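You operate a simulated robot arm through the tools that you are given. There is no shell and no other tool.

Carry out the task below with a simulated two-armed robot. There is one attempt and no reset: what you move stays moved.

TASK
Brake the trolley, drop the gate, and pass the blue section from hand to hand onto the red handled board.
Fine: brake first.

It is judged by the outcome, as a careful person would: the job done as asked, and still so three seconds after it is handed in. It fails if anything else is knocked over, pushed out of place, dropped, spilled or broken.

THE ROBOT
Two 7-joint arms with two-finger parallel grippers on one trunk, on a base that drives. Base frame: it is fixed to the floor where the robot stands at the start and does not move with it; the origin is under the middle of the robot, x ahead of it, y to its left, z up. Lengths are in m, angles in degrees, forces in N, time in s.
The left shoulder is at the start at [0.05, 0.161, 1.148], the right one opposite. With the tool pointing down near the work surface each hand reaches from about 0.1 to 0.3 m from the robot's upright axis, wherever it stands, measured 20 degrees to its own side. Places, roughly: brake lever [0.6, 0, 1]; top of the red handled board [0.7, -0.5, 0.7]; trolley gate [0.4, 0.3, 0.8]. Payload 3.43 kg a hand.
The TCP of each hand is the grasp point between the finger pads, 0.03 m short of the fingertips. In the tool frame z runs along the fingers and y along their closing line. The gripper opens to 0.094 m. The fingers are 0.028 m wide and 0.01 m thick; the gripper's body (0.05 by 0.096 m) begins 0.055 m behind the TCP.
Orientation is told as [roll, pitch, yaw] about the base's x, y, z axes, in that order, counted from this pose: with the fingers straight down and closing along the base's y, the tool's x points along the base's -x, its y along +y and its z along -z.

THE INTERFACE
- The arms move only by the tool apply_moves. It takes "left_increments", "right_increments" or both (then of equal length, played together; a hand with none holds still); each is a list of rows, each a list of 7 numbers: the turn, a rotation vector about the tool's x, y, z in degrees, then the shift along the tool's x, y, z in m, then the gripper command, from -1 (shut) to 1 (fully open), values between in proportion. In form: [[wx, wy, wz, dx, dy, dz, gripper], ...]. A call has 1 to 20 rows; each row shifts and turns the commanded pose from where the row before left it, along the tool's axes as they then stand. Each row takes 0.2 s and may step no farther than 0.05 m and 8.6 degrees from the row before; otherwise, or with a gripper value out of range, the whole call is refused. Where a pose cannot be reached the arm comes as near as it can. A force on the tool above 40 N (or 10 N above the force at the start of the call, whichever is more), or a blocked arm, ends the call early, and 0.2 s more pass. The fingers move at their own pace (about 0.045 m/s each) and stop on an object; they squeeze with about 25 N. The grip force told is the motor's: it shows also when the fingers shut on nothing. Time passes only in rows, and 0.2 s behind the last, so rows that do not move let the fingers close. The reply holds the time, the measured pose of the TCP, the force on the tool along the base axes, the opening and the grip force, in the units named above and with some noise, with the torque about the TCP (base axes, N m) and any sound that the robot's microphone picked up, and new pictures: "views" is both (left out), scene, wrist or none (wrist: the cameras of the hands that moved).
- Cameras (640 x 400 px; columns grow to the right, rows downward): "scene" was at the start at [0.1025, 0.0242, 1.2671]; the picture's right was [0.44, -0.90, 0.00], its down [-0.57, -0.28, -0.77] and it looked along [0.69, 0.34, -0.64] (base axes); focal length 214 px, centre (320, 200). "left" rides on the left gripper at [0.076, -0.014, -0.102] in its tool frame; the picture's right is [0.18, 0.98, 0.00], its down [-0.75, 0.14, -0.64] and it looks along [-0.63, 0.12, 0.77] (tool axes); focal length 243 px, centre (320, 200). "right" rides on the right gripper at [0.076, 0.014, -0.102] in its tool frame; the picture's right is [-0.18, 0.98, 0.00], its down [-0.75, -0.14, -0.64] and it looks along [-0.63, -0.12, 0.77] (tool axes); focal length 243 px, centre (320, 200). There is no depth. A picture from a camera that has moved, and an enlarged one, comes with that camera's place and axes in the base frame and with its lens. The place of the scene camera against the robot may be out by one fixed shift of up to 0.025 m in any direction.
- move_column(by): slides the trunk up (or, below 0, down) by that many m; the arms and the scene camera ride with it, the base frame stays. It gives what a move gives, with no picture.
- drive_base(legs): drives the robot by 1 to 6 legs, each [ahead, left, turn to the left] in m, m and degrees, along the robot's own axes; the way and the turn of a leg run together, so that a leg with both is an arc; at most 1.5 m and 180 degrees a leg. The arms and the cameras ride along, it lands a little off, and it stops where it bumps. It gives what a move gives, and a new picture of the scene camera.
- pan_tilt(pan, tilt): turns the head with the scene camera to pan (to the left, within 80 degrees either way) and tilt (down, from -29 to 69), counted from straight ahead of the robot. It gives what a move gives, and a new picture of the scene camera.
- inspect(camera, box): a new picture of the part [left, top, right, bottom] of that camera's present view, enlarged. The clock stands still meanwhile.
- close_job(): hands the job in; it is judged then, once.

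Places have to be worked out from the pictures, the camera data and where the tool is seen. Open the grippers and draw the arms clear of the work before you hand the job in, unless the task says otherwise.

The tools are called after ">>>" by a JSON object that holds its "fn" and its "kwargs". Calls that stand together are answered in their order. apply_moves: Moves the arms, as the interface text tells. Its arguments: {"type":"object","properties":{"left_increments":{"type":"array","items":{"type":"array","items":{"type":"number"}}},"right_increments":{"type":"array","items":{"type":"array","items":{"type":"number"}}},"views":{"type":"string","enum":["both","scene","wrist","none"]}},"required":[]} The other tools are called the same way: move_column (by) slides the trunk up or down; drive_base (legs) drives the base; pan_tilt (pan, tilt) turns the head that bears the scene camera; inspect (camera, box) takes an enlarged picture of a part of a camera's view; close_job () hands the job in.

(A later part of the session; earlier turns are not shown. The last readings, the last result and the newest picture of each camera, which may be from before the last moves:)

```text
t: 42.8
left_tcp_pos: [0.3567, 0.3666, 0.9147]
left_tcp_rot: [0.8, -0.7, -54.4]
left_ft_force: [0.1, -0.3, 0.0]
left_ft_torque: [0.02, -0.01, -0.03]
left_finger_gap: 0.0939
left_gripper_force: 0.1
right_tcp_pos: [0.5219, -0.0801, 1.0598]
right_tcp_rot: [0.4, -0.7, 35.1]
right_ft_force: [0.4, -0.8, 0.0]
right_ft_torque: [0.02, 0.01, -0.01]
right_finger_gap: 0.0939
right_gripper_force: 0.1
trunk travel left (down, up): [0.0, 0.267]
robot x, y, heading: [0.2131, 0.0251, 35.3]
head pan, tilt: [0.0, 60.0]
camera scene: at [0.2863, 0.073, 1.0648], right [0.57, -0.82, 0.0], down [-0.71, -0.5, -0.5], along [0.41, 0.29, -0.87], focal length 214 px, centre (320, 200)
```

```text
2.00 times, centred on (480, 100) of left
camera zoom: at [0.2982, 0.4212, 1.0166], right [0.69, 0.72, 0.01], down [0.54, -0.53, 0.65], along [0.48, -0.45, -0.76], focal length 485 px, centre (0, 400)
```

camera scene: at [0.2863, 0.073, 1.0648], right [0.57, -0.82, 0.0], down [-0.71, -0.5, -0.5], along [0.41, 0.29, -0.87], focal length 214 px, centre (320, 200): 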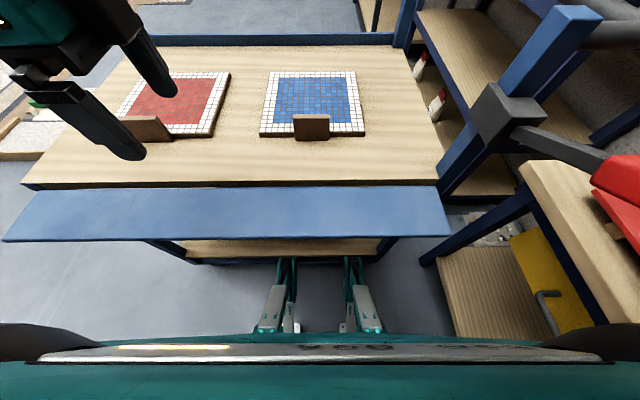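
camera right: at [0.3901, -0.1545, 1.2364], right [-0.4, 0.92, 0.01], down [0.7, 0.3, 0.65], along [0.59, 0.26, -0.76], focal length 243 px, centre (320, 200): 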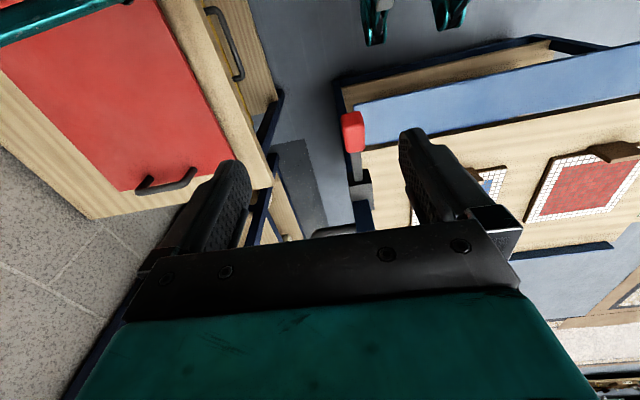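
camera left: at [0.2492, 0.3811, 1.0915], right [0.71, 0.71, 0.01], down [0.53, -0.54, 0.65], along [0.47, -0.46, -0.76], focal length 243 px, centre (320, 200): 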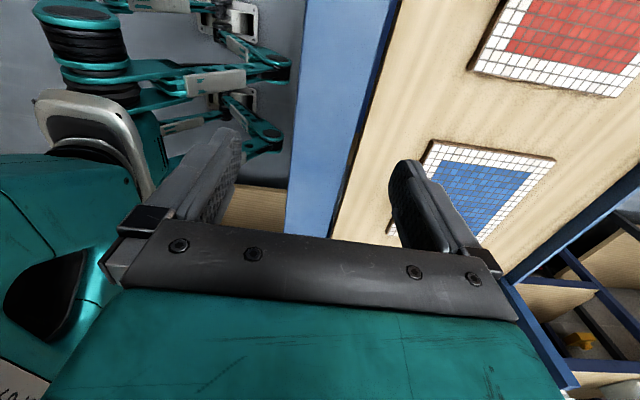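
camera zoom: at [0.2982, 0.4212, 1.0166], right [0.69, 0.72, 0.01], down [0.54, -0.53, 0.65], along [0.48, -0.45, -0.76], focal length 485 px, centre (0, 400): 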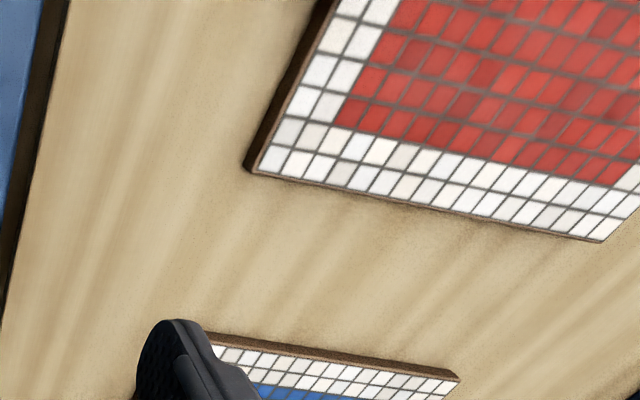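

The tab reads at n≈0.622 (thickness 14 mm), e≈0.076, top at z≈0.79. I move the left hand above the tab's left half, leaning it 15° outward to leave room for the right hand, and check before descending.

>>> {"fn": "apply_moves", "kwargs": {"left_increments": [[0, 0, 0.3, -0.038, 0.0298, 0, 0.4], [0, 0, 0.3, -0.038, 0.0298, 0, 0.4], [0, 0, 0, -0.038, 0.0298, 0, 0.4], [0, 0, 0, -0.038, 0.0298, 0, 0.4], [0, -7.5, 0, 0, 0, 0, 0.4], [0, -7.5, 0, 0, 0, 0, 0.4]]}}

>>> {"fn": "inspect", "kwargs": {"camera": "left", "box": [160, 0, 480, 200]}}

>>> {"fn": "inspect", "kwargs": {"camera": "scene", "box": [200, 0, 440, 150]}}

```text
t: 44.2
left_tcp_pos: [0.4734, 0.3311, 0.9173]
left_tcp_rot: [0.9, -15.8, -55.2]
left_ft_force: [0.7, 0.3, 0.1]
left_ft_torque: [-0.02, 0.02, -0.02]
left_finger_gap: 0.066
left_gripper_force: 0.0
left hand out of reach, approached as far as the arm can: row 3, 4
right_tcp_pos: [0.521, -0.079, 1.0602]
right_tcp_rot: [0.3, -0.6, 35.1]
right_ft_force: [0.4, 0.3, -0.5]
right_ft_torque: [0.01, -0.01, 0.0]
right_finger_gap: 0.0941
right_gripper_force: 0.0
trunk travel left (down, up): [0.0, 0.267]
robot x, y, heading: [0.2127, 0.0245, 35.0]
head pan, tilt: [0.0, 60.0]
camera scene: at [0.2863, 0.0731, 1.0648], right [0.57, -0.82, 0.0], down [-0.71, -0.5, -0.5], along [0.41, 0.29, -0.87], focal length 214 px, centre (320, 200)
camera left: at [0.4022, 0.4069, 0.9963], right [0.7, 0.71, -0.04], down [0.42, -0.38, 0.82], along [0.57, -0.6, -0.56], focal length 243 px, centre (320, 200)
```

scene: 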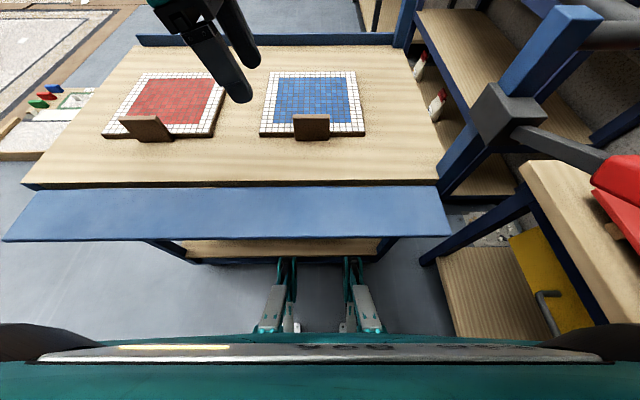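
left: 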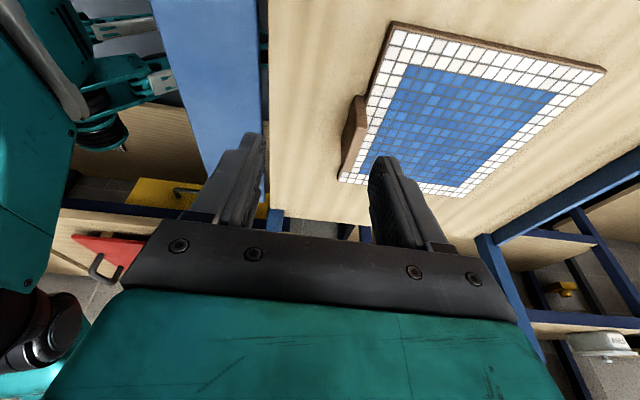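

```text
2.00 times, centred on (320, 100) of left
camera zoom: at [0.4022, 0.4069, 0.9963], right [0.7, 0.71, -0.04], down [0.42, -0.38, 0.82], along [0.57, -0.6, -0.56], focal length 485 px, centre (320, 400)
```

zoom: 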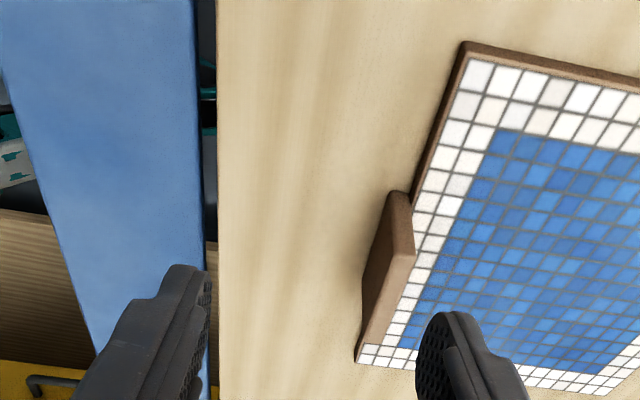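

```text
2.67 times, centred on (320, 75) of scene
camera zoom: at [0.2863, 0.0731, 1.0648], right [0.57, -0.82, 0.0], down [-0.71, -0.5, -0.5], along [0.41, 0.29, -0.87], focal length 572 px, centre (320, 533)
```

zoom: 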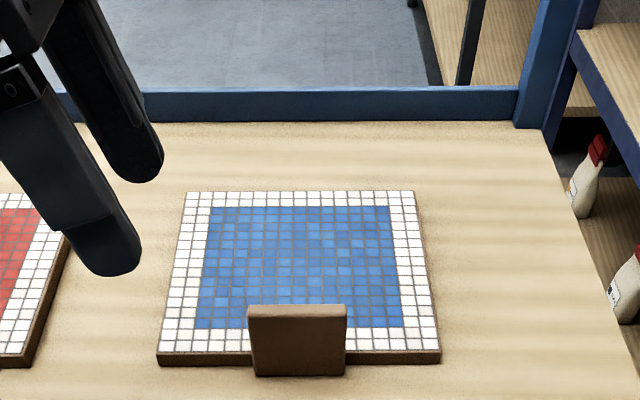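

The left hand stopped short (e≈0.00), out of reach in that direction. I probe how far forward it gets with the hand more to its own side, staying high above the table.

>>> {"fn": "apply_moves", "kwargs": {"left_increments": [[0, 0, 0, 0, 0.022, 0, 0.4], [0, 0, 0, 0, 0.022, 0, 0.4]], "views": "none"}}

>>> {"fn": "apply_moves", "kwargs": {"left_increments": [[0, 0, 0, 0.04, 0, 0, 0.4], [0, 0, 0, 0.04, 0.0, 0, 0.4], [0, 0, 0, 0, 0.03, 0, 0.4]], "views": "none"}}

```text
t: 44.8
left_tcp_pos: [0.5091, 0.3561, 0.92]
left_tcp_rot: [0.9, -15.8, -55.3]
left_ft_force: [-0.4, 0.3, 0.2]
left_ft_torque: [0.02, 0.03, 0.02]
left_finger_gap: 0.0659
left_gripper_force: 0.1
right_tcp_pos: [0.5205, -0.079, 1.0604]
right_tcp_rot: [0.5, -0.6, 35.0]
right_ft_force: [-0.8, 0.3, 0.5]
right_ft_torque: [0.0, -0.02, 0.05]
right_finger_gap: 0.0941
right_gripper_force: 0.0
trunk travel left (down, up): [0.0, 0.267]
robot x, y, heading: [0.2161, 0.025, 35.4]
head pan, tilt: [0.0, 60.0]
```

```text
t: 45.6
left_tcp_pos: [0.4902, 0.4385, 0.899]
left_tcp_rot: [0.9, -15.7, -55.2]
left_ft_force: [-0.5, 1.0, -0.1]
left_ft_torque: [0.03, -0.01, 0.01]
left_finger_gap: 0.0656
left_gripper_force: 0.0
right_tcp_pos: [0.5215, -0.0795, 1.0598]
right_tcp_rot: [0.4, -0.5, 35.0]
right_ft_force: [0.1, 0.3, -0.2]
right_ft_torque: [0.01, -0.01, -0.02]
right_finger_gap: 0.094
right_gripper_force: 0.0
trunk travel left (down, up): [0.0, 0.267]
robot x, y, heading: [0.2145, 0.0214, 35.0]
head pan, tilt: [0.0, 60.0]
```

With the lean the reach is better: (n 0.62, e 0.00) went through without complaint. I now try for the spot above the tab's left half.

>>> {"fn": "apply_moves", "kwargs": {"left_increments": [[0, 0, 0, -0.04, -0.0105, 0, 0.4], [0, 0, 0, -0.04, -0.0105, 0, 0.4], [0, 0, 0, -0.03, -0.0105, 0, 0.4], [0, 0, 0, -0.03, 0, 0, 0.4]], "views": "both"}}

>>> {"fn": "inspect", "kwargs": {"camera": "left", "box": [160, 0, 480, 200]}}

```text
t: 46.6
left_tcp_pos: [0.5266, 0.3229, 0.9293]
left_tcp_rot: [0.9, -15.6, -55.1]
left_ft_force: [-0.5, 0.3, 0.1]
left_ft_torque: [-0.01, 0.01, 0.01]
left_finger_gap: 0.0659
left_gripper_force: 0.1
left hand out of reach, approached as far as the arm can: row 4
right_tcp_pos: [0.5207, -0.0796, 1.0596]
right_tcp_rot: [0.3, -0.6, 34.9]
right_ft_force: [-1.3, 0.0, 0.2]
right_ft_torque: [0.0, 0.0, 0.02]
right_finger_gap: 0.0941
right_gripper_force: 0.0
trunk travel left (down, up): [0.0, 0.267]
robot x, y, heading: [0.2164, 0.0262, 34.9]
head pan, tilt: [0.0, 60.0]
camera scene: at [0.2862, 0.0729, 1.0649], right [0.57, -0.82, 0.0], down [-0.71, -0.5, -0.5], along [0.41, 0.29, -0.87], focal length 214 px, centre (320, 200)
camera left: at [0.4553, 0.3967, 1.0078], right [0.7, 0.71, -0.03], down [0.42, -0.38, 0.82], along [0.57, -0.59, -0.56], focal length 243 px, centre (320, 200)
```

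scene: 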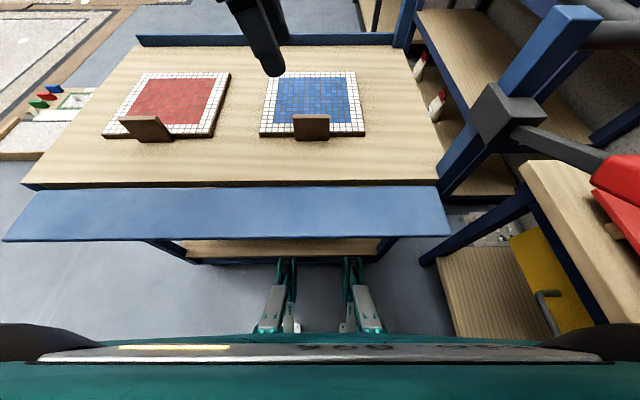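
left: 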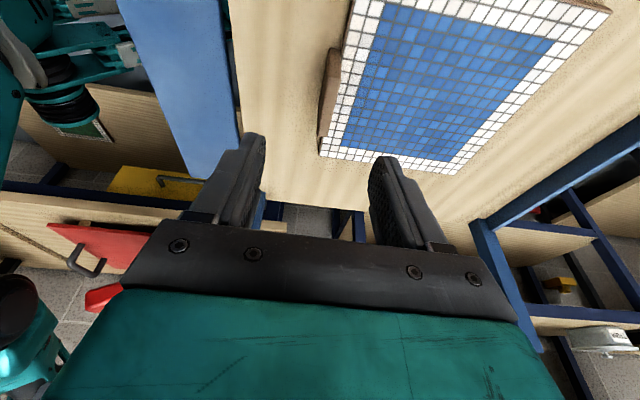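

```text
2.00 times, centred on (320, 100) of left
camera zoom: at [0.4553, 0.3967, 1.0078], right [0.7, 0.71, -0.03], down [0.42, -0.38, 0.82], along [0.57, -0.59, -0.56], focal length 485 px, centre (320, 400)
```

zoom: 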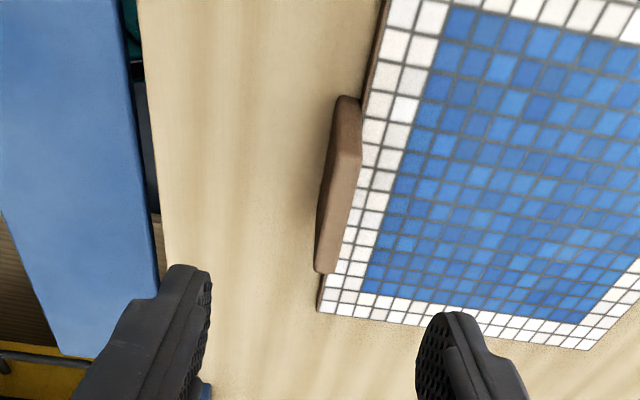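

The hand lacks about 2 cm to the right. I shift the base 6 cm to the right, parallel to the trolley, after moving the left hand up a little.

>>> {"fn": "drive_base", "kwargs": {"legs": [[-0.005, -0.07, 0]]}}

>>> {"fn": "apply_moves", "kwargs": {"left_increments": [[0, 0, 0, 0.028, 0.004, 0, 0.4], [0, 0, 0, 0.028, 0.004, 0, 0.4]], "views": "both"}}

>>> {"fn": "inspect", "kwargs": {"camera": "left", "box": [160, 0, 480, 200]}}

>>> {"fn": "inspect", "kwargs": {"camera": "scene", "box": [190, 0, 430, 150]}}

```text
t: 47.9
left_tcp_pos: [0.5638, 0.2614, 0.9302]
left_tcp_rot: [0.9, -15.9, -55.5]
left_ft_force: [0.6, 0.0, 0.4]
left_ft_torque: [-0.03, 0.04, 0.01]
left_finger_gap: 0.0657
left_gripper_force: 0.1
right_tcp_pos: [0.5563, -0.1397, 1.0592]
right_tcp_rot: [0.4, -0.6, 34.8]
right_ft_force: [0.4, 0.6, -0.3]
right_ft_torque: [0.04, 0.01, 0.02]
right_finger_gap: 0.0942
right_gripper_force: 0.0
trunk travel left (down, up): [0.0, 0.267]
robot x, y, heading: [0.247, -0.0332, 34.9]
head pan, tilt: [0.0, 60.0]
camera scene: at [0.3226, 0.0128, 1.0648], right [0.57, -0.82, 0.0], down [-0.71, -0.5, -0.5], along [0.41, 0.29, -0.87], focal length 214 px, centre (320, 200)
```

scene: 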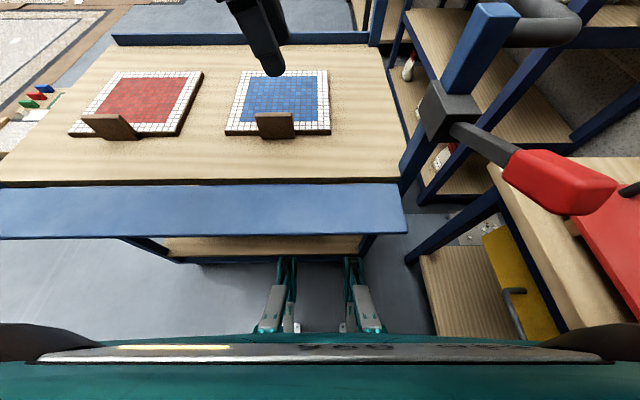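

```text
t: 48.5
left_tcp_pos: [0.539, 0.3123, 0.9137]
left_tcp_rot: [1.0, -15.8, -55.4]
left_ft_force: [0.1, 0.2, -0.4]
left_ft_torque: [0.04, 0.02, 0.02]
left_finger_gap: 0.0661
left_gripper_force: 0.1
right_tcp_pos: [0.5566, -0.1398, 1.0606]
right_tcp_rot: [0.5, -0.6, 34.8]
right_ft_force: [-0.1, 0.2, 1.1]
right_ft_torque: [0.02, 0.01, -0.02]
right_finger_gap: 0.0939
right_gripper_force: 0.1
trunk travel left (down, up): [0.0, 0.267]
robot x, y, heading: [0.2472, -0.0375, 35.1]
head pan, tilt: [0.0, 60.0]
camera scene: at [0.3224, 0.013, 1.0648], right [0.57, -0.82, 0.0], down [-0.71, -0.5, -0.5], along [0.41, 0.29, -0.87], focal length 214 px, centre (320, 200)
camera left: at [0.4679, 0.3873, 0.9917], right [0.71, 0.71, -0.03], down [0.42, -0.38, 0.83], along [0.57, -0.6, -0.56], focal length 243 px, centre (320, 200)
```

scene: 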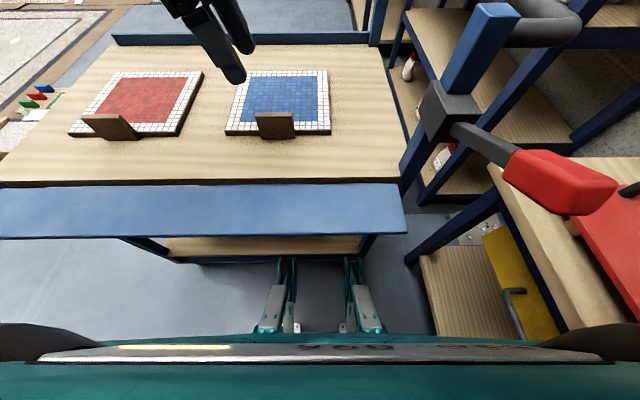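
left: 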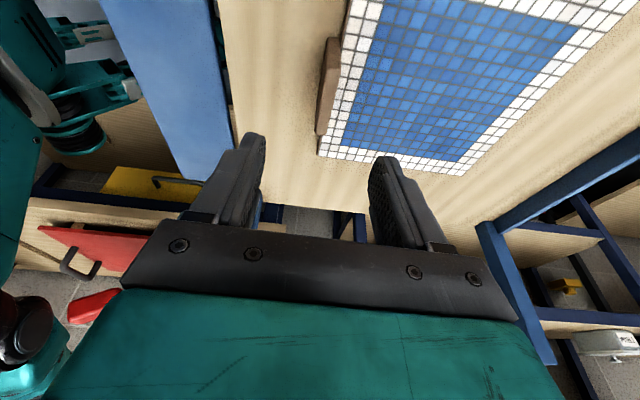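

```text
2.00 times, centred on (320, 100) of left
camera zoom: at [0.4679, 0.3873, 0.9917], right [0.71, 0.71, -0.03], down [0.42, -0.38, 0.83], along [0.57, -0.6, -0.56], focal length 485 px, centre (320, 400)
```

zoom: 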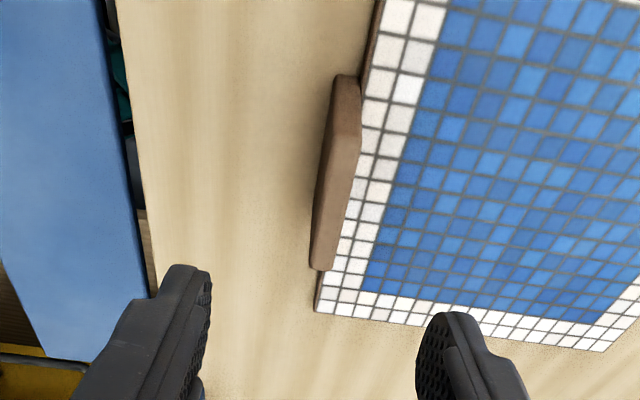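

```text
2.67 times, centred on (310, 75) of scene
camera zoom: at [0.3224, 0.013, 1.0648], right [0.57, -0.82, 0.0], down [-0.71, -0.5, -0.5], along [0.41, 0.29, -0.87], focal length 572 px, centre (347, 533)
```

zoom: 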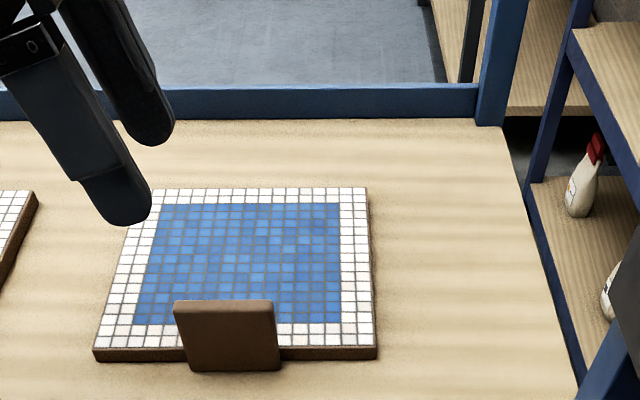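

The hand is right above the tab's left half (n 0.621, e 0.054). I lower straight down in the leaned frame, stopping a bit above to check, and open width about 66 mm leaves ±26 mm around the tab.

>>> {"fn": "apply_moves", "kwargs": {"left_increments": [[0, 0, 0, 0.00865, 0.0005, 0.0305, 0.4], [0, 0, 0, 0.00865, 0.0005, 0.0305, 0.4], [0, 0, 0, 0.00865, 0.0005, 0.0305, 0.4]], "views": "wrist"}}

>>> {"fn": "inspect", "kwargs": {"camera": "left", "box": [160, 50, 480, 250]}}

>>> {"fn": "inspect", "kwargs": {"camera": "scene", "box": [190, 40, 350, 140]}}

```text
t: 49.3
left_tcp_pos: [0.5395, 0.3125, 0.8189]
left_tcp_rot: [0.9, -15.7, -55.4]
left_ft_force: [-0.7, -0.2, 0.1]
left_ft_torque: [0.01, -0.01, -0.02]
left_finger_gap: 0.0659
left_gripper_force: 0.0
right_tcp_pos: [0.5569, -0.1392, 1.0607]
right_tcp_rot: [0.4, -0.6, 34.7]
right_ft_force: [-0.1, 0.2, 0.0]
right_ft_torque: [0.0, -0.03, 0.04]
right_finger_gap: 0.0942
right_gripper_force: 0.0
trunk travel left (down, up): [0.0, 0.267]
robot x, y, heading: [0.2476, -0.0401, 35.1]
head pan, tilt: [0.0, 60.0]
camera left: at [0.4693, 0.3876, 0.8972], right [0.71, 0.71, -0.03], down [0.42, -0.38, 0.83], along [0.57, -0.6, -0.56], focal length 243 px, centre (320, 200)
```

left: 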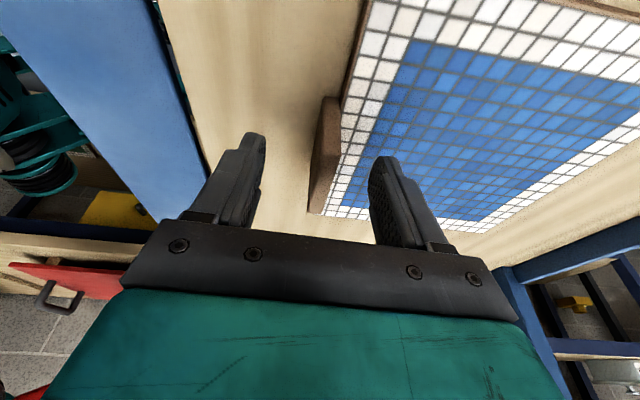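

```text
2.00 times, centred on (320, 150) of left
camera zoom: at [0.4693, 0.3876, 0.8972], right [0.71, 0.71, -0.03], down [0.42, -0.38, 0.83], along [0.57, -0.6, -0.56], focal length 485 px, centre (320, 300)
```

zoom: 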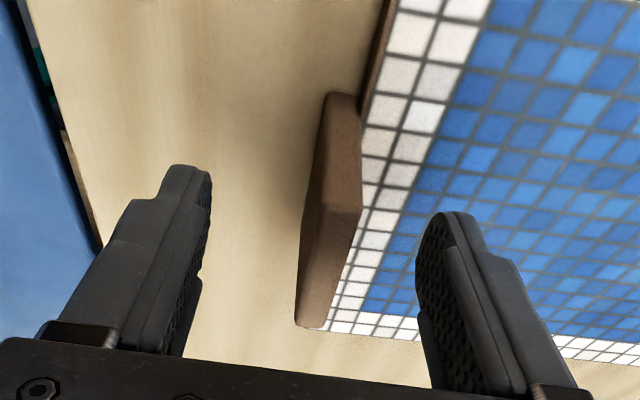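

```text
4.00 times, centred on (270, 90) of scene
camera zoom: at [0.3226, 0.0129, 1.0648], right [0.57, -0.82, 0.0], down [-0.71, -0.5, -0.5], along [0.41, 0.29, -0.87], focal length 858 px, centre (520, 640)
```

zoom: 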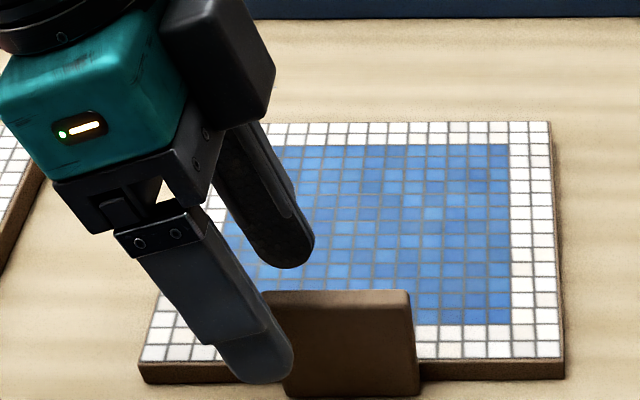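

The tab sits nicely between the fingers. I go down the last 3 cm and, if no contact shows, close.

>>> {"fn": "apply_moves", "kwargs": {"left_increments": [[0, 0, 0, 0.0045, 0, 0.0154, 0.4], [0, 0, 0, 0.0042, 0, 0.014, 0.4]], "views": "wrist"}}

>>> {"fn": "inspect", "kwargs": {"camera": "scene", "box": [190, 40, 350, 140]}}

```text
t: 49.9
left_tcp_pos: [0.541, 0.3135, 0.7875]
left_tcp_rot: [1.0, -15.7, -55.4]
left_ft_force: [-0.3, -0.1, -0.4]
left_ft_torque: [-0.02, 0.05, -0.02]
left_finger_gap: 0.0659
left_gripper_force: 0.1
right_tcp_pos: [0.5568, -0.1395, 1.0603]
right_tcp_rot: [0.5, -0.7, 34.8]
right_ft_force: [-0.1, 0.0, 0.2]
right_ft_torque: [0.0, -0.03, 0.01]
right_finger_gap: 0.0942
right_gripper_force: 0.2
trunk travel left (down, up): [0.0, 0.267]
robot x, y, heading: [0.2498, -0.0353, 35.0]
head pan, tilt: [0.0, 60.0]
camera left: at [0.4707, 0.3886, 0.866], right [0.71, 0.71, -0.03], down [0.42, -0.38, 0.82], along [0.57, -0.6, -0.56], focal length 243 px, centre (320, 200)
```

left: 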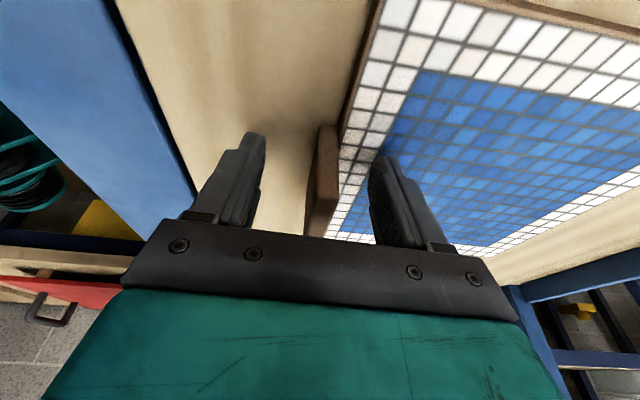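

```text
4.00 times, centred on (270, 90) of scene
camera zoom: at [0.3226, 0.0129, 1.0648], right [0.57, -0.82, 0.0], down [-0.71, -0.5, -0.5], along [0.41, 0.29, -0.87], focal length 858 px, centre (520, 640)
```

zoom: 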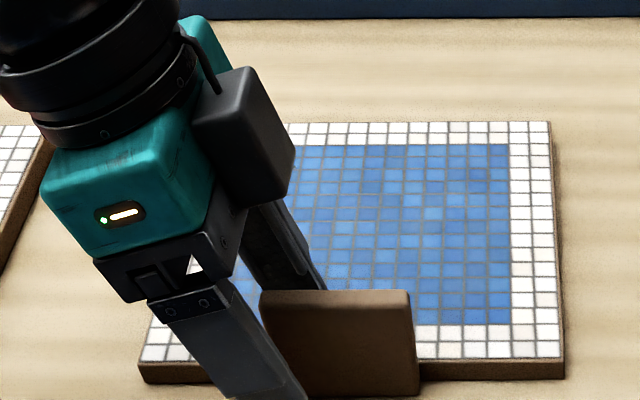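

No contact on the way down; the fingers straddle the tab's left half. I close on it.

>>> {"fn": "apply_moves", "kwargs": {"left_increments": [[0, 0, 0, 0, 0, 0, -1], [0, 0, 0, 0, 0, 0, -1], [0, 0, 0, 0, 0, 0, -1], [0, 0, 0, 0, 0, 0, -1], [0, 0, 0, 0, 0, 0, -1], [0, 0, 0, 0, 0, 0, -1]], "views": "wrist"}}

>>> {"fn": "inspect", "kwargs": {"camera": "scene", "box": [190, 40, 350, 140]}}

```text
t: 51.3
left_tcp_pos: [0.5415, 0.3146, 0.7886]
left_tcp_rot: [1.0, -15.8, -55.3]
left_ft_force: [3.1, 2.2, 2.4]
left_ft_torque: [-0.06, 0.01, 0.07]
left_finger_gap: 0.0172
left_gripper_force: 24.9
right_tcp_pos: [0.5577, -0.1393, 1.0604]
right_tcp_rot: [0.3, -0.6, 34.8]
right_ft_force: [0.0, 0.0, 0.5]
right_ft_torque: [0.0, 0.02, 0.0]
right_finger_gap: 0.0942
right_gripper_force: 0.1
trunk travel left (down, up): [0.0, 0.267]
robot x, y, heading: [0.252, -0.0358, 35.0]
head pan, tilt: [0.0, 60.0]
camera left: at [0.4709, 0.3887, 0.8665], right [0.7, 0.71, -0.03], down [0.42, -0.38, 0.83], along [0.57, -0.6, -0.56], focal length 243 px, centre (320, 200)
```

left: 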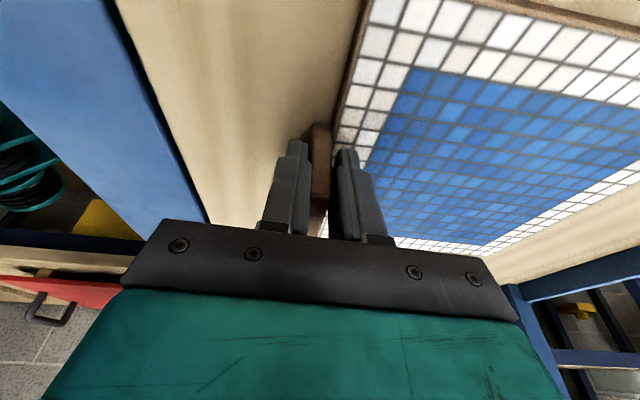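

```text
4.00 times, centred on (270, 90) of scene
camera zoom: at [0.3227, 0.013, 1.0648], right [0.57, -0.82, 0.0], down [-0.71, -0.5, -0.5], along [0.41, 0.29, -0.87], focal length 858 px, centre (520, 640)
```

zoom: 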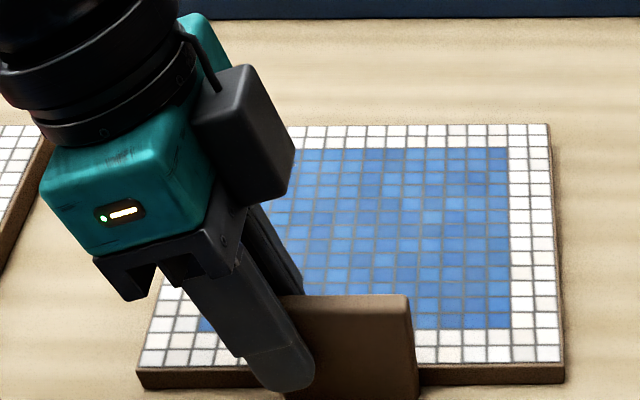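

Gripped (17 mm gap, 25 N). I lift 2 cm slowly to feel the weight and see whether the section stays level.

>>> {"fn": "apply_moves", "kwargs": {"left_increments": [[0, 0, 0, -0.0014, 0, -0.0048, -1], [0, 0, 0, -0.0014, 0, -0.0048, -1], [0, 0, 0, -0.0014, 0, -0.0048, -1], [0, 0, 0, -0.0014, 0, -0.0048, -1], [0, 0, 0, 0, 0, 0, -1]], "views": "wrist"}}

>>> {"fn": "inspect", "kwargs": {"camera": "scene", "box": [190, 20, 350, 120]}}

```text
t: 52.5
left_tcp_pos: [0.541, 0.3121, 0.8084]
left_tcp_rot: [0.9, -15.8, -55.3]
left_ft_force: [-1.3, -0.9, 1.4]
left_ft_torque: [-0.07, 0.69, 0.23]
left_finger_gap: 0.0129
left_gripper_force: 25.0
right_tcp_pos: [0.5556, -0.1391, 1.0584]
right_tcp_rot: [0.4, -0.6, 34.8]
right_ft_force: [0.2, -1.0, 0.4]
right_ft_torque: [0.02, -0.01, 0.05]
right_finger_gap: 0.0942
right_gripper_force: 0.0
trunk travel left (down, up): [0.0, 0.267]
robot x, y, heading: [0.2505, -0.0342, 35.1]
head pan, tilt: [0.0, 60.0]
camera left: at [0.4705, 0.3875, 0.8867], right [0.7, 0.71, -0.03], down [0.42, -0.38, 0.83], along [0.57, -0.6, -0.56], focal length 243 px, centre (320, 200)
```

left: 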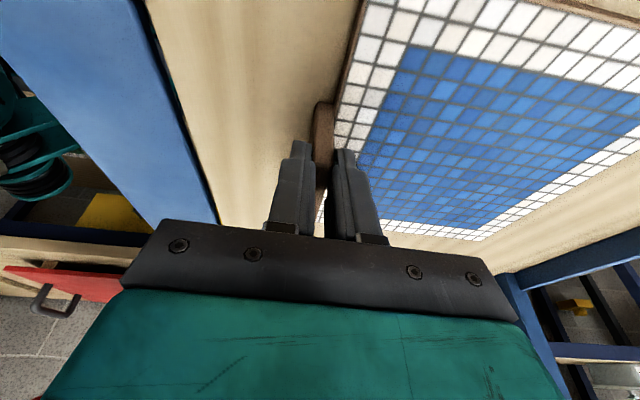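

```text
4.00 times, centred on (270, 70) of scene
camera zoom: at [0.3225, 0.0128, 1.0649], right [0.57, -0.82, 0.0], down [-0.71, -0.5, -0.5], along [0.41, 0.29, -0.87], focal length 858 px, centre (520, 720)
```

zoom: 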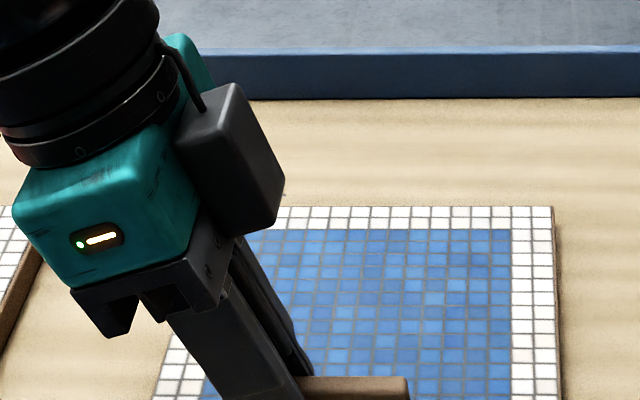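

The readings suggest the fingers may have slid up the tab rather than lifted it: the panel's edges haven't moved in the picture, and the gap went from 17 to 13 mm. I look closer.

>>> {"fn": "inspect", "kwargs": {"camera": "left", "box": [240, 80, 400, 180]}}

>>> {"fn": "inspect", "kwargs": {"camera": "scene", "box": [220, 80, 340, 155]}}

>>> {"fn": "inspect", "kwargs": {"camera": "scene", "box": [60, 60, 220, 160]}}

```text
4.00 times, centred on (320, 130) of left
camera zoom: at [0.4705, 0.3875, 0.8867], right [0.7, 0.71, -0.03], down [0.42, -0.38, 0.83], along [0.57, -0.6, -0.56], focal length 970 px, centre (320, 480)
```

zoom: 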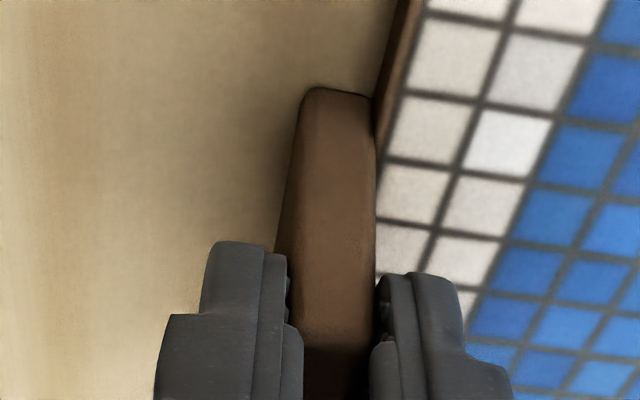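

```text
5.33 times, centred on (280, 118) of scene
camera zoom: at [0.3225, 0.0128, 1.0649], right [0.57, -0.82, 0.0], down [-0.71, -0.5, -0.5], along [0.41, 0.29, -0.87], focal length 1144 px, centre (533, 640)
```

zoom: 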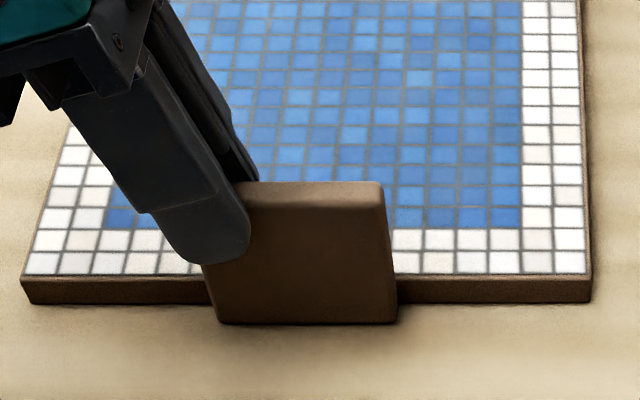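

```text
4.00 times, centred on (140, 110) of scene
camera zoom: at [0.3225, 0.0128, 1.0649], right [0.57, -0.82, 0.0], down [-0.71, -0.5, -0.5], along [0.41, 0.29, -0.87], focal length 858 px, centre (1040, 560)
```

zoom: 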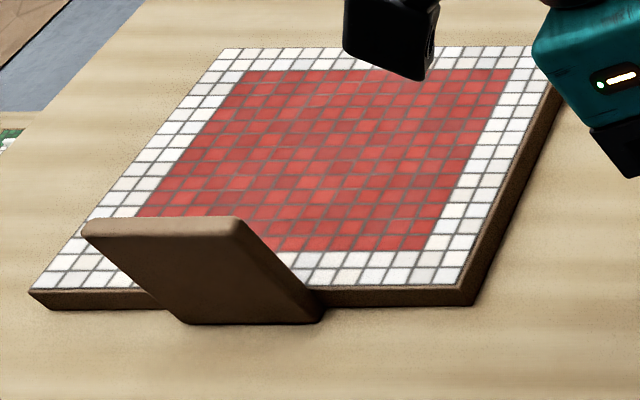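

Only about 15 mm of overlap remains and the section is still on the table, with a 0.6 N·m couple in the hand: the tab probably isn't parallel to my pads. I release, back off to the side, and study the tab's profile.

>>> {"fn": "apply_moves", "kwargs": {"left_increments": [[0, 0, 0, 0, 0, 0, 0], [0, 0, 0, 0, 0, 0, 0.4], [0, 0, 0, 0, 0, 0, 0.4], [0, 0, 0, 0, 0, -0.03, 0.4], [0, 0, 0, 0.04, 0, 0, 0.4], [0, 0, 0, 0.04, 0, 0, 0.4]], "views": "wrist"}}

>>> {"fn": "inspect", "kwargs": {"camera": "left", "box": [240, 80, 400, 180]}}

>>> {"fn": "inspect", "kwargs": {"camera": "scene", "box": [210, 60, 350, 148]}}

```text
t: 53.9
left_tcp_pos: [0.4927, 0.383, 0.8155]
left_tcp_rot: [0.9, -15.8, -55.5]
left_ft_force: [-0.3, 0.1, 0.1]
left_ft_torque: [-0.02, -0.03, 0.02]
left_finger_gap: 0.0658
left_gripper_force: 0.1
right_tcp_pos: [0.5559, -0.1394, 1.0597]
right_tcp_rot: [0.3, -0.6, 34.8]
right_ft_force: [1.4, -0.4, 0.1]
right_ft_torque: [0.01, 0.03, 0.02]
right_finger_gap: 0.0943
right_gripper_force: 0.1
trunk travel left (down, up): [0.0, 0.267]
robot x, y, heading: [0.2518, -0.0335, 35.1]
head pan, tilt: [0.0, 60.0]
camera left: at [0.4209, 0.4581, 0.8935], right [0.71, 0.71, -0.03], down [0.42, -0.38, 0.82], along [0.57, -0.6, -0.56], focal length 243 px, centre (320, 200)
```

left: 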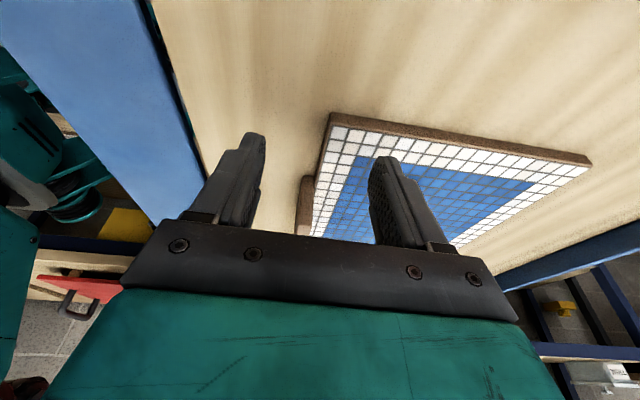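

```text
4.00 times, centred on (320, 130) of left
camera zoom: at [0.4209, 0.4581, 0.8935], right [0.71, 0.71, -0.03], down [0.42, -0.38, 0.82], along [0.57, -0.6, -0.56], focal length 970 px, centre (320, 480)
```

zoom: 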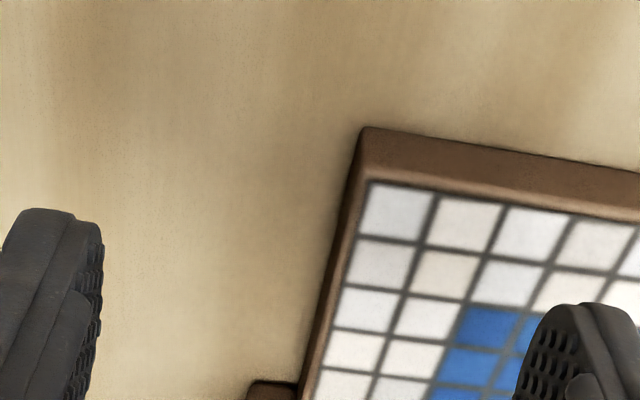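

```text
4.55 times, centred on (280, 104) of scene
camera zoom: at [0.3225, 0.0131, 1.0648], right [0.57, -0.82, 0.0], down [-0.71, -0.5, -0.5], along [0.41, 0.29, -0.87], focal length 975 px, centre (502, 636)
```

zoom: 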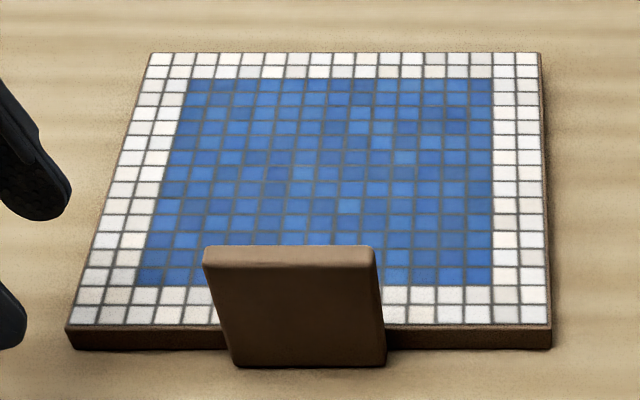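

I bring the open hand back above the tab (the earlier good viewing spot) to read the tab's end profile at high zoom.

>>> {"fn": "apply_moves", "kwargs": {"left_increments": [[0, 0, 0, -0.035, 0, -0.003, 0.4], [0, 0, 0, -0.035, 0, -0.003, 0.4]], "views": "wrist"}}

>>> {"fn": "inspect", "kwargs": {"camera": "left", "box": [280, 80, 376, 140]}}

>>> {"fn": "inspect", "kwargs": {"camera": "left", "box": [240, 80, 400, 180]}}

```text
t: 54.5
left_tcp_pos: [0.5301, 0.3282, 0.8415]
left_tcp_rot: [0.9, -15.8, -55.3]
left_ft_force: [0.1, -0.1, 0.1]
left_ft_torque: [0.0, 0.0, 0.0]
left_finger_gap: 0.066
left_gripper_force: 0.0
right_tcp_pos: [0.5564, -0.1401, 1.0594]
right_tcp_rot: [0.4, -0.6, 34.8]
right_ft_force: [-0.1, -0.2, 0.4]
right_ft_torque: [-0.02, 0.01, -0.02]
right_finger_gap: 0.0941
right_gripper_force: 0.0
trunk travel left (down, up): [0.0, 0.267]
robot x, y, heading: [0.2483, -0.0383, 34.8]
head pan, tilt: [0.0, 60.0]
camera left: at [0.4584, 0.4026, 0.9191], right [0.7, 0.71, -0.03], down [0.42, -0.38, 0.82], along [0.57, -0.6, -0.56], focal length 243 px, centre (320, 200)
```

left: 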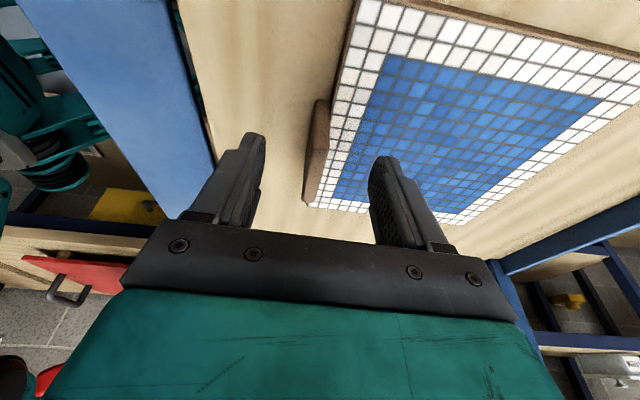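

```text
6.67 times, centred on (328, 110) of left
camera zoom: at [0.4584, 0.4026, 0.9191], right [0.7, 0.71, -0.03], down [0.42, -0.38, 0.82], along [0.57, -0.6, -0.56], focal length 1618 px, centre (267, 800)
```

zoom: 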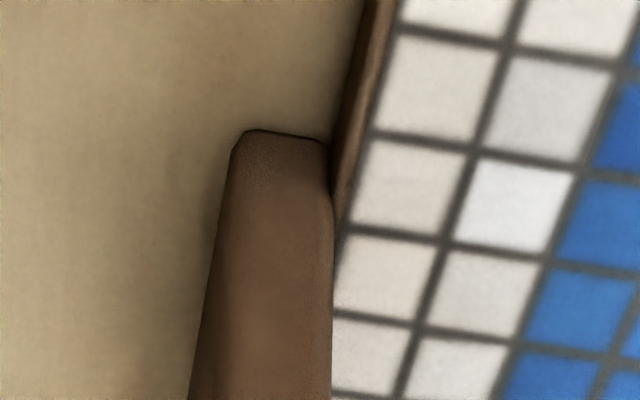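

```text
4.00 times, centred on (320, 130) of left
camera zoom: at [0.4584, 0.4026, 0.9191], right [0.7, 0.71, -0.03], down [0.42, -0.38, 0.82], along [0.57, -0.6, -0.56], focal length 970 px, centre (320, 480)
```

zoom: 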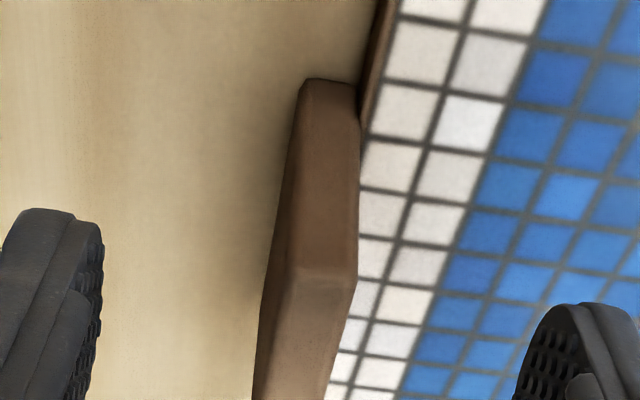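

The profile shows the tab is vertical, about 12 mm thick at n≈0.622, spanning e≈0.053 to 0.123, so my first grip was too close to its end and possibly caught the panel. I shift 3 cm right to get full pad overlap and go down again, feeling for contact.

>>> {"fn": "apply_moves", "kwargs": {"left_increments": [[0, 0, 0, -0.0282, 0, 0.008, 0.4], [0, 0, 0, 0.007, 0, 0.0248, 0.4], [0, 0, 0, 0.007, 0, 0.0248, 0.4]], "views": "wrist"}}

>>> {"fn": "apply_moves", "kwargs": {"left_increments": [[0, 0, 0, 0.0008, 0, 0.0029, 0.4]], "views": "none"}}

>>> {"fn": "apply_moves", "kwargs": {"left_increments": [[0, 0, 0, 0.0008, 0, 0.0029, 0.4]], "views": "none"}}

```text
t: 55.3
left_tcp_pos: [0.5478, 0.3054, 0.7887]
left_tcp_rot: [0.9, -15.8, -55.3]
left_ft_force: [0.3, -0.4, -0.2]
left_ft_torque: [0.0, 0.0, -0.02]
left_finger_gap: 0.0659
left_gripper_force: 0.1
right_tcp_pos: [0.5567, -0.1391, 1.0588]
right_tcp_rot: [0.3, -0.5, 34.9]
right_ft_force: [0.0, 0.0, 0.1]
right_ft_torque: [-0.01, -0.01, -0.01]
right_finger_gap: 0.0939
right_gripper_force: 0.1
trunk travel left (down, up): [0.0, 0.267]
robot x, y, heading: [0.2474, -0.0348, 34.9]
head pan, tilt: [0.0, 60.0]
camera left: at [0.477, 0.3793, 0.8669], right [0.7, 0.71, -0.03], down [0.42, -0.38, 0.82], along [0.57, -0.6, -0.56], focal length 243 px, centre (320, 200)
```

left: 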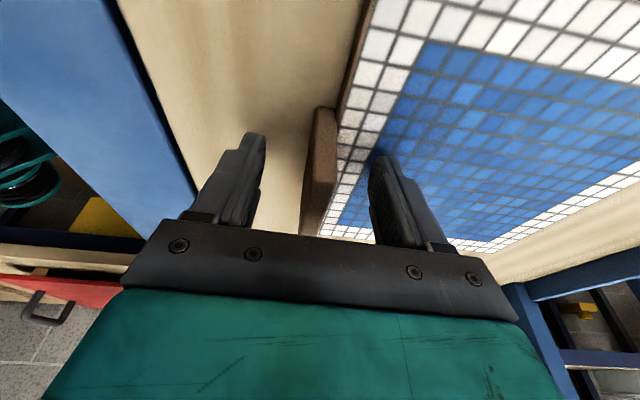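

```text
t: 55.7
left_tcp_pos: [0.5485, 0.3047, 0.7863]
left_tcp_rot: [1.0, -15.8, -55.4]
left_ft_force: [-0.2, -0.3, 0.0]
left_ft_torque: [0.03, 0.02, 0.02]
left_finger_gap: 0.0659
left_gripper_force: 0.0
right_tcp_pos: [0.5567, -0.1398, 1.0592]
right_tcp_rot: [0.4, -0.6, 34.8]
right_ft_force: [0.1, 0.1, -0.3]
right_ft_torque: [-0.03, 0.0, 0.0]
right_finger_gap: 0.094
right_gripper_force: 0.1
trunk travel left (down, up): [0.0, 0.267]
robot x, y, heading: [0.2498, -0.0325, 34.9]
head pan, tilt: [0.0, 60.0]
```

```text
t: 56.1
left_tcp_pos: [0.5493, 0.3042, 0.7853]
left_tcp_rot: [1.0, -15.8, -55.4]
left_ft_force: [-2.5, 0.7, 6.1]
left_ft_torque: [0.17, -0.06, -0.01]
left_finger_gap: 0.0651
left_gripper_force: 0.0
right_tcp_pos: [0.5571, -0.1398, 1.0602]
right_tcp_rot: [0.4, -0.6, 34.9]
right_ft_force: [0.4, -0.2, 0.3]
right_ft_torque: [-0.02, 0.01, 0.01]
right_finger_gap: 0.0941
right_gripper_force: 0.0
trunk travel left (down, up): [0.0, 0.267]
robot x, y, heading: [0.2465, -0.0335, 35.2]
head pan, tilt: [0.0, 60.0]
```

Contact with the section's face at TCP z≈0.785. I raise 3 mm and close there.

>>> {"fn": "apply_moves", "kwargs": {"left_increments": [[0, 0, 0, -0.0008, 0, -0.0029, 0.4], [0, 0, 0, 0, 0, 0, -0.5], [0, 0, 0, 0, 0, 0, -1], [0, 0, 0, 0, 0, 0, -1], [0, 0, 0, 0, 0, 0, -1], [0, 0, 0, 0, 0, 0, -1], [0, 0, 0, 0, 0, 0, -1]], "views": "wrist"}}

>>> {"fn": "inspect", "kwargs": {"camera": "left", "box": [240, 80, 400, 180]}}

>>> {"fn": "inspect", "kwargs": {"camera": "scene", "box": [210, 60, 350, 148]}}

```text
t: 57.7
left_tcp_pos: [0.5482, 0.3047, 0.7859]
left_tcp_rot: [1.0, -15.8, -55.3]
left_ft_force: [-1.2, -2.0, 0.0]
left_ft_torque: [-0.24, 0.27, 0.11]
left_finger_gap: 0.0177
left_gripper_force: 24.7
right_tcp_pos: [0.5567, -0.1398, 1.06]
right_tcp_rot: [0.4, -0.6, 34.8]
right_ft_force: [0.1, -0.1, -0.8]
right_ft_torque: [-0.01, 0.03, 0.02]
right_finger_gap: 0.0936
right_gripper_force: 0.1
trunk travel left (down, up): [0.0, 0.267]
robot x, y, heading: [0.2489, -0.0342, 35.2]
head pan, tilt: [0.0, 60.0]
camera left: at [0.4773, 0.3797, 0.8641], right [0.71, 0.71, -0.03], down [0.42, -0.38, 0.82], along [0.57, -0.6, -0.56], focal length 243 px, centre (320, 200)
```

left: 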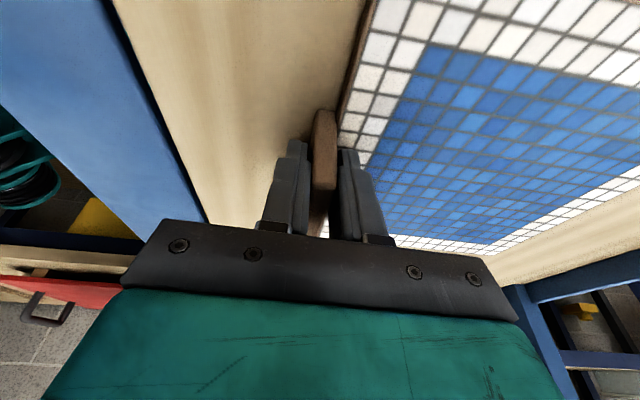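

```text
4.00 times, centred on (320, 130) of left
camera zoom: at [0.4773, 0.3797, 0.8641], right [0.71, 0.71, -0.03], down [0.42, -0.38, 0.82], along [0.57, -0.6, -0.56], focal length 970 px, centre (320, 480)
```

zoom: 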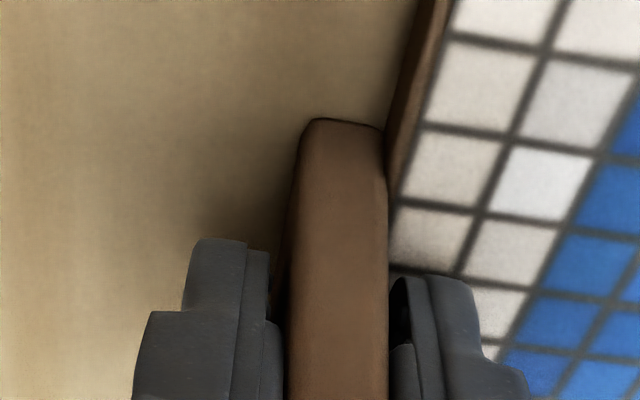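

```text
4.55 times, centred on (280, 104) of scene
camera zoom: at [0.3225, 0.0128, 1.0648], right [0.57, -0.82, 0.0], down [-0.71, -0.5, -0.5], along [0.41, 0.29, -0.87], focal length 975 px, centre (502, 636)
```

zoom: 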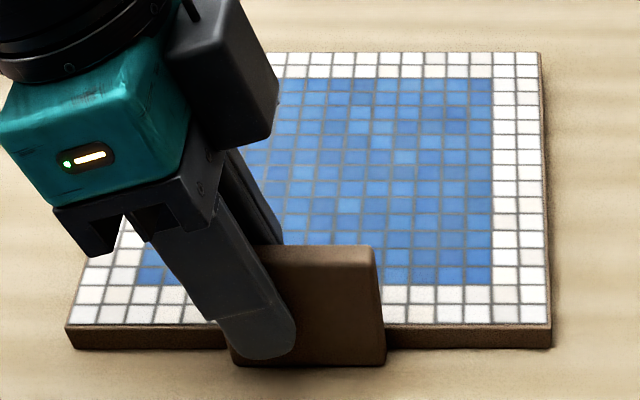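

The gap of 17.7 mm is the tab's true thickness: the pads grip only above the stepped tips. I lift in very small steps to read weight and torque before it can slip.

>>> {"fn": "apply_moves", "kwargs": {"left_increments": [[0, 0, 0, -0.0006, 0, -0.0019, -1], [0, 0, 0, 0, 0, 0, -1]], "views": "none"}}

>>> {"fn": "apply_moves", "kwargs": {"left_increments": [[0, 0, 0, -0.0008, 0, -0.0029, -1], [0, 0, 0, 0, 0, 0, -1]], "views": "none"}}

>>> {"fn": "apply_moves", "kwargs": {"left_increments": [[0, 0, 0, -0.0008, 0, -0.0029, -1], [0, 0, 0, 0, 0, 0, -1]], "views": "wrist"}}

>>> {"fn": "inspect", "kwargs": {"camera": "scene", "box": [210, 60, 350, 148]}}

```text
t: 58.3
left_tcp_pos: [0.5491, 0.3059, 0.786]
left_tcp_rot: [0.9, -15.8, -55.3]
left_ft_force: [-0.2, 0.3, -0.3]
left_ft_torque: [-0.26, 0.36, 0.12]
left_finger_gap: 0.0173
left_gripper_force: 25.3
right_tcp_pos: [0.5577, -0.1385, 1.058]
right_tcp_rot: [0.3, -0.5, 34.8]
right_ft_force: [0.0, 0.0, -0.4]
right_ft_torque: [-0.01, 0.02, 0.02]
right_finger_gap: 0.0939
right_gripper_force: 0.0
trunk travel left (down, up): [0.0, 0.267]
robot x, y, heading: [0.2497, -0.0331, 35.0]
head pan, tilt: [0.0, 60.0]
```

```text
t: 58.9
left_tcp_pos: [0.549, 0.3049, 0.7912]
left_tcp_rot: [0.9, -15.9, -55.3]
left_ft_force: [-0.8, -0.5, -5.0]
left_ft_torque: [-0.14, 0.44, 0.04]
left_finger_gap: 0.0177
left_gripper_force: 25.1
right_tcp_pos: [0.5576, -0.1396, 1.0601]
right_tcp_rot: [0.4, -0.4, 34.8]
right_ft_force: [0.6, 0.0, 0.4]
right_ft_torque: [-0.01, -0.01, 0.01]
right_finger_gap: 0.094
right_gripper_force: 0.1
trunk travel left (down, up): [0.0, 0.267]
robot x, y, heading: [0.2509, -0.0327, 35.1]
head pan, tilt: [0.0, 60.0]
```

```text
t: 59.5
left_tcp_pos: [0.5474, 0.3046, 0.795]
left_tcp_rot: [0.9, -15.8, -55.2]
left_ft_force: [0.8, 0.5, -6.1]
left_ft_torque: [-0.27, 0.38, 0.09]
left_finger_gap: 0.0182
left_gripper_force: 25.0
right_tcp_pos: [0.5571, -0.1395, 1.0595]
right_tcp_rot: [0.3, -0.5, 34.9]
right_ft_force: [-1.0, 0.0, -0.2]
right_ft_torque: [-0.03, 0.04, 0.01]
right_finger_gap: 0.0944
right_gripper_force: 0.0
trunk travel left (down, up): [0.0, 0.267]
robot x, y, heading: [0.2475, -0.0317, 35.1]
head pan, tilt: [0.0, 60.0]
camera left: at [0.477, 0.3795, 0.8722], right [0.71, 0.71, -0.04], down [0.42, -0.38, 0.82], along [0.57, -0.6, -0.56], focal length 243 px, centre (320, 200)
```

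left: 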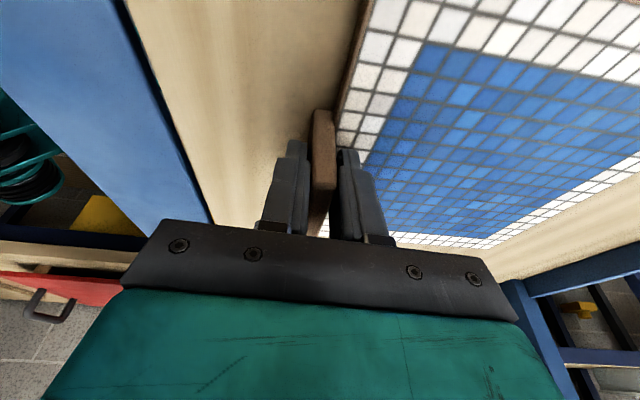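

```text
4.55 times, centred on (280, 104) of scene
camera zoom: at [0.3228, 0.0132, 1.0647], right [0.57, -0.82, 0.0], down [-0.71, -0.5, -0.5], along [0.41, 0.29, -0.87], focal length 975 px, centre (502, 636)
```

zoom: 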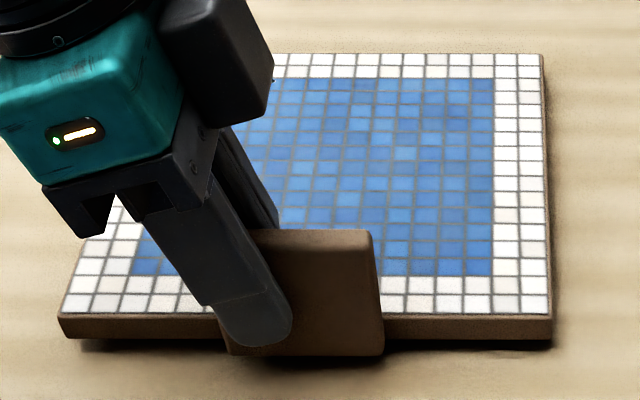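

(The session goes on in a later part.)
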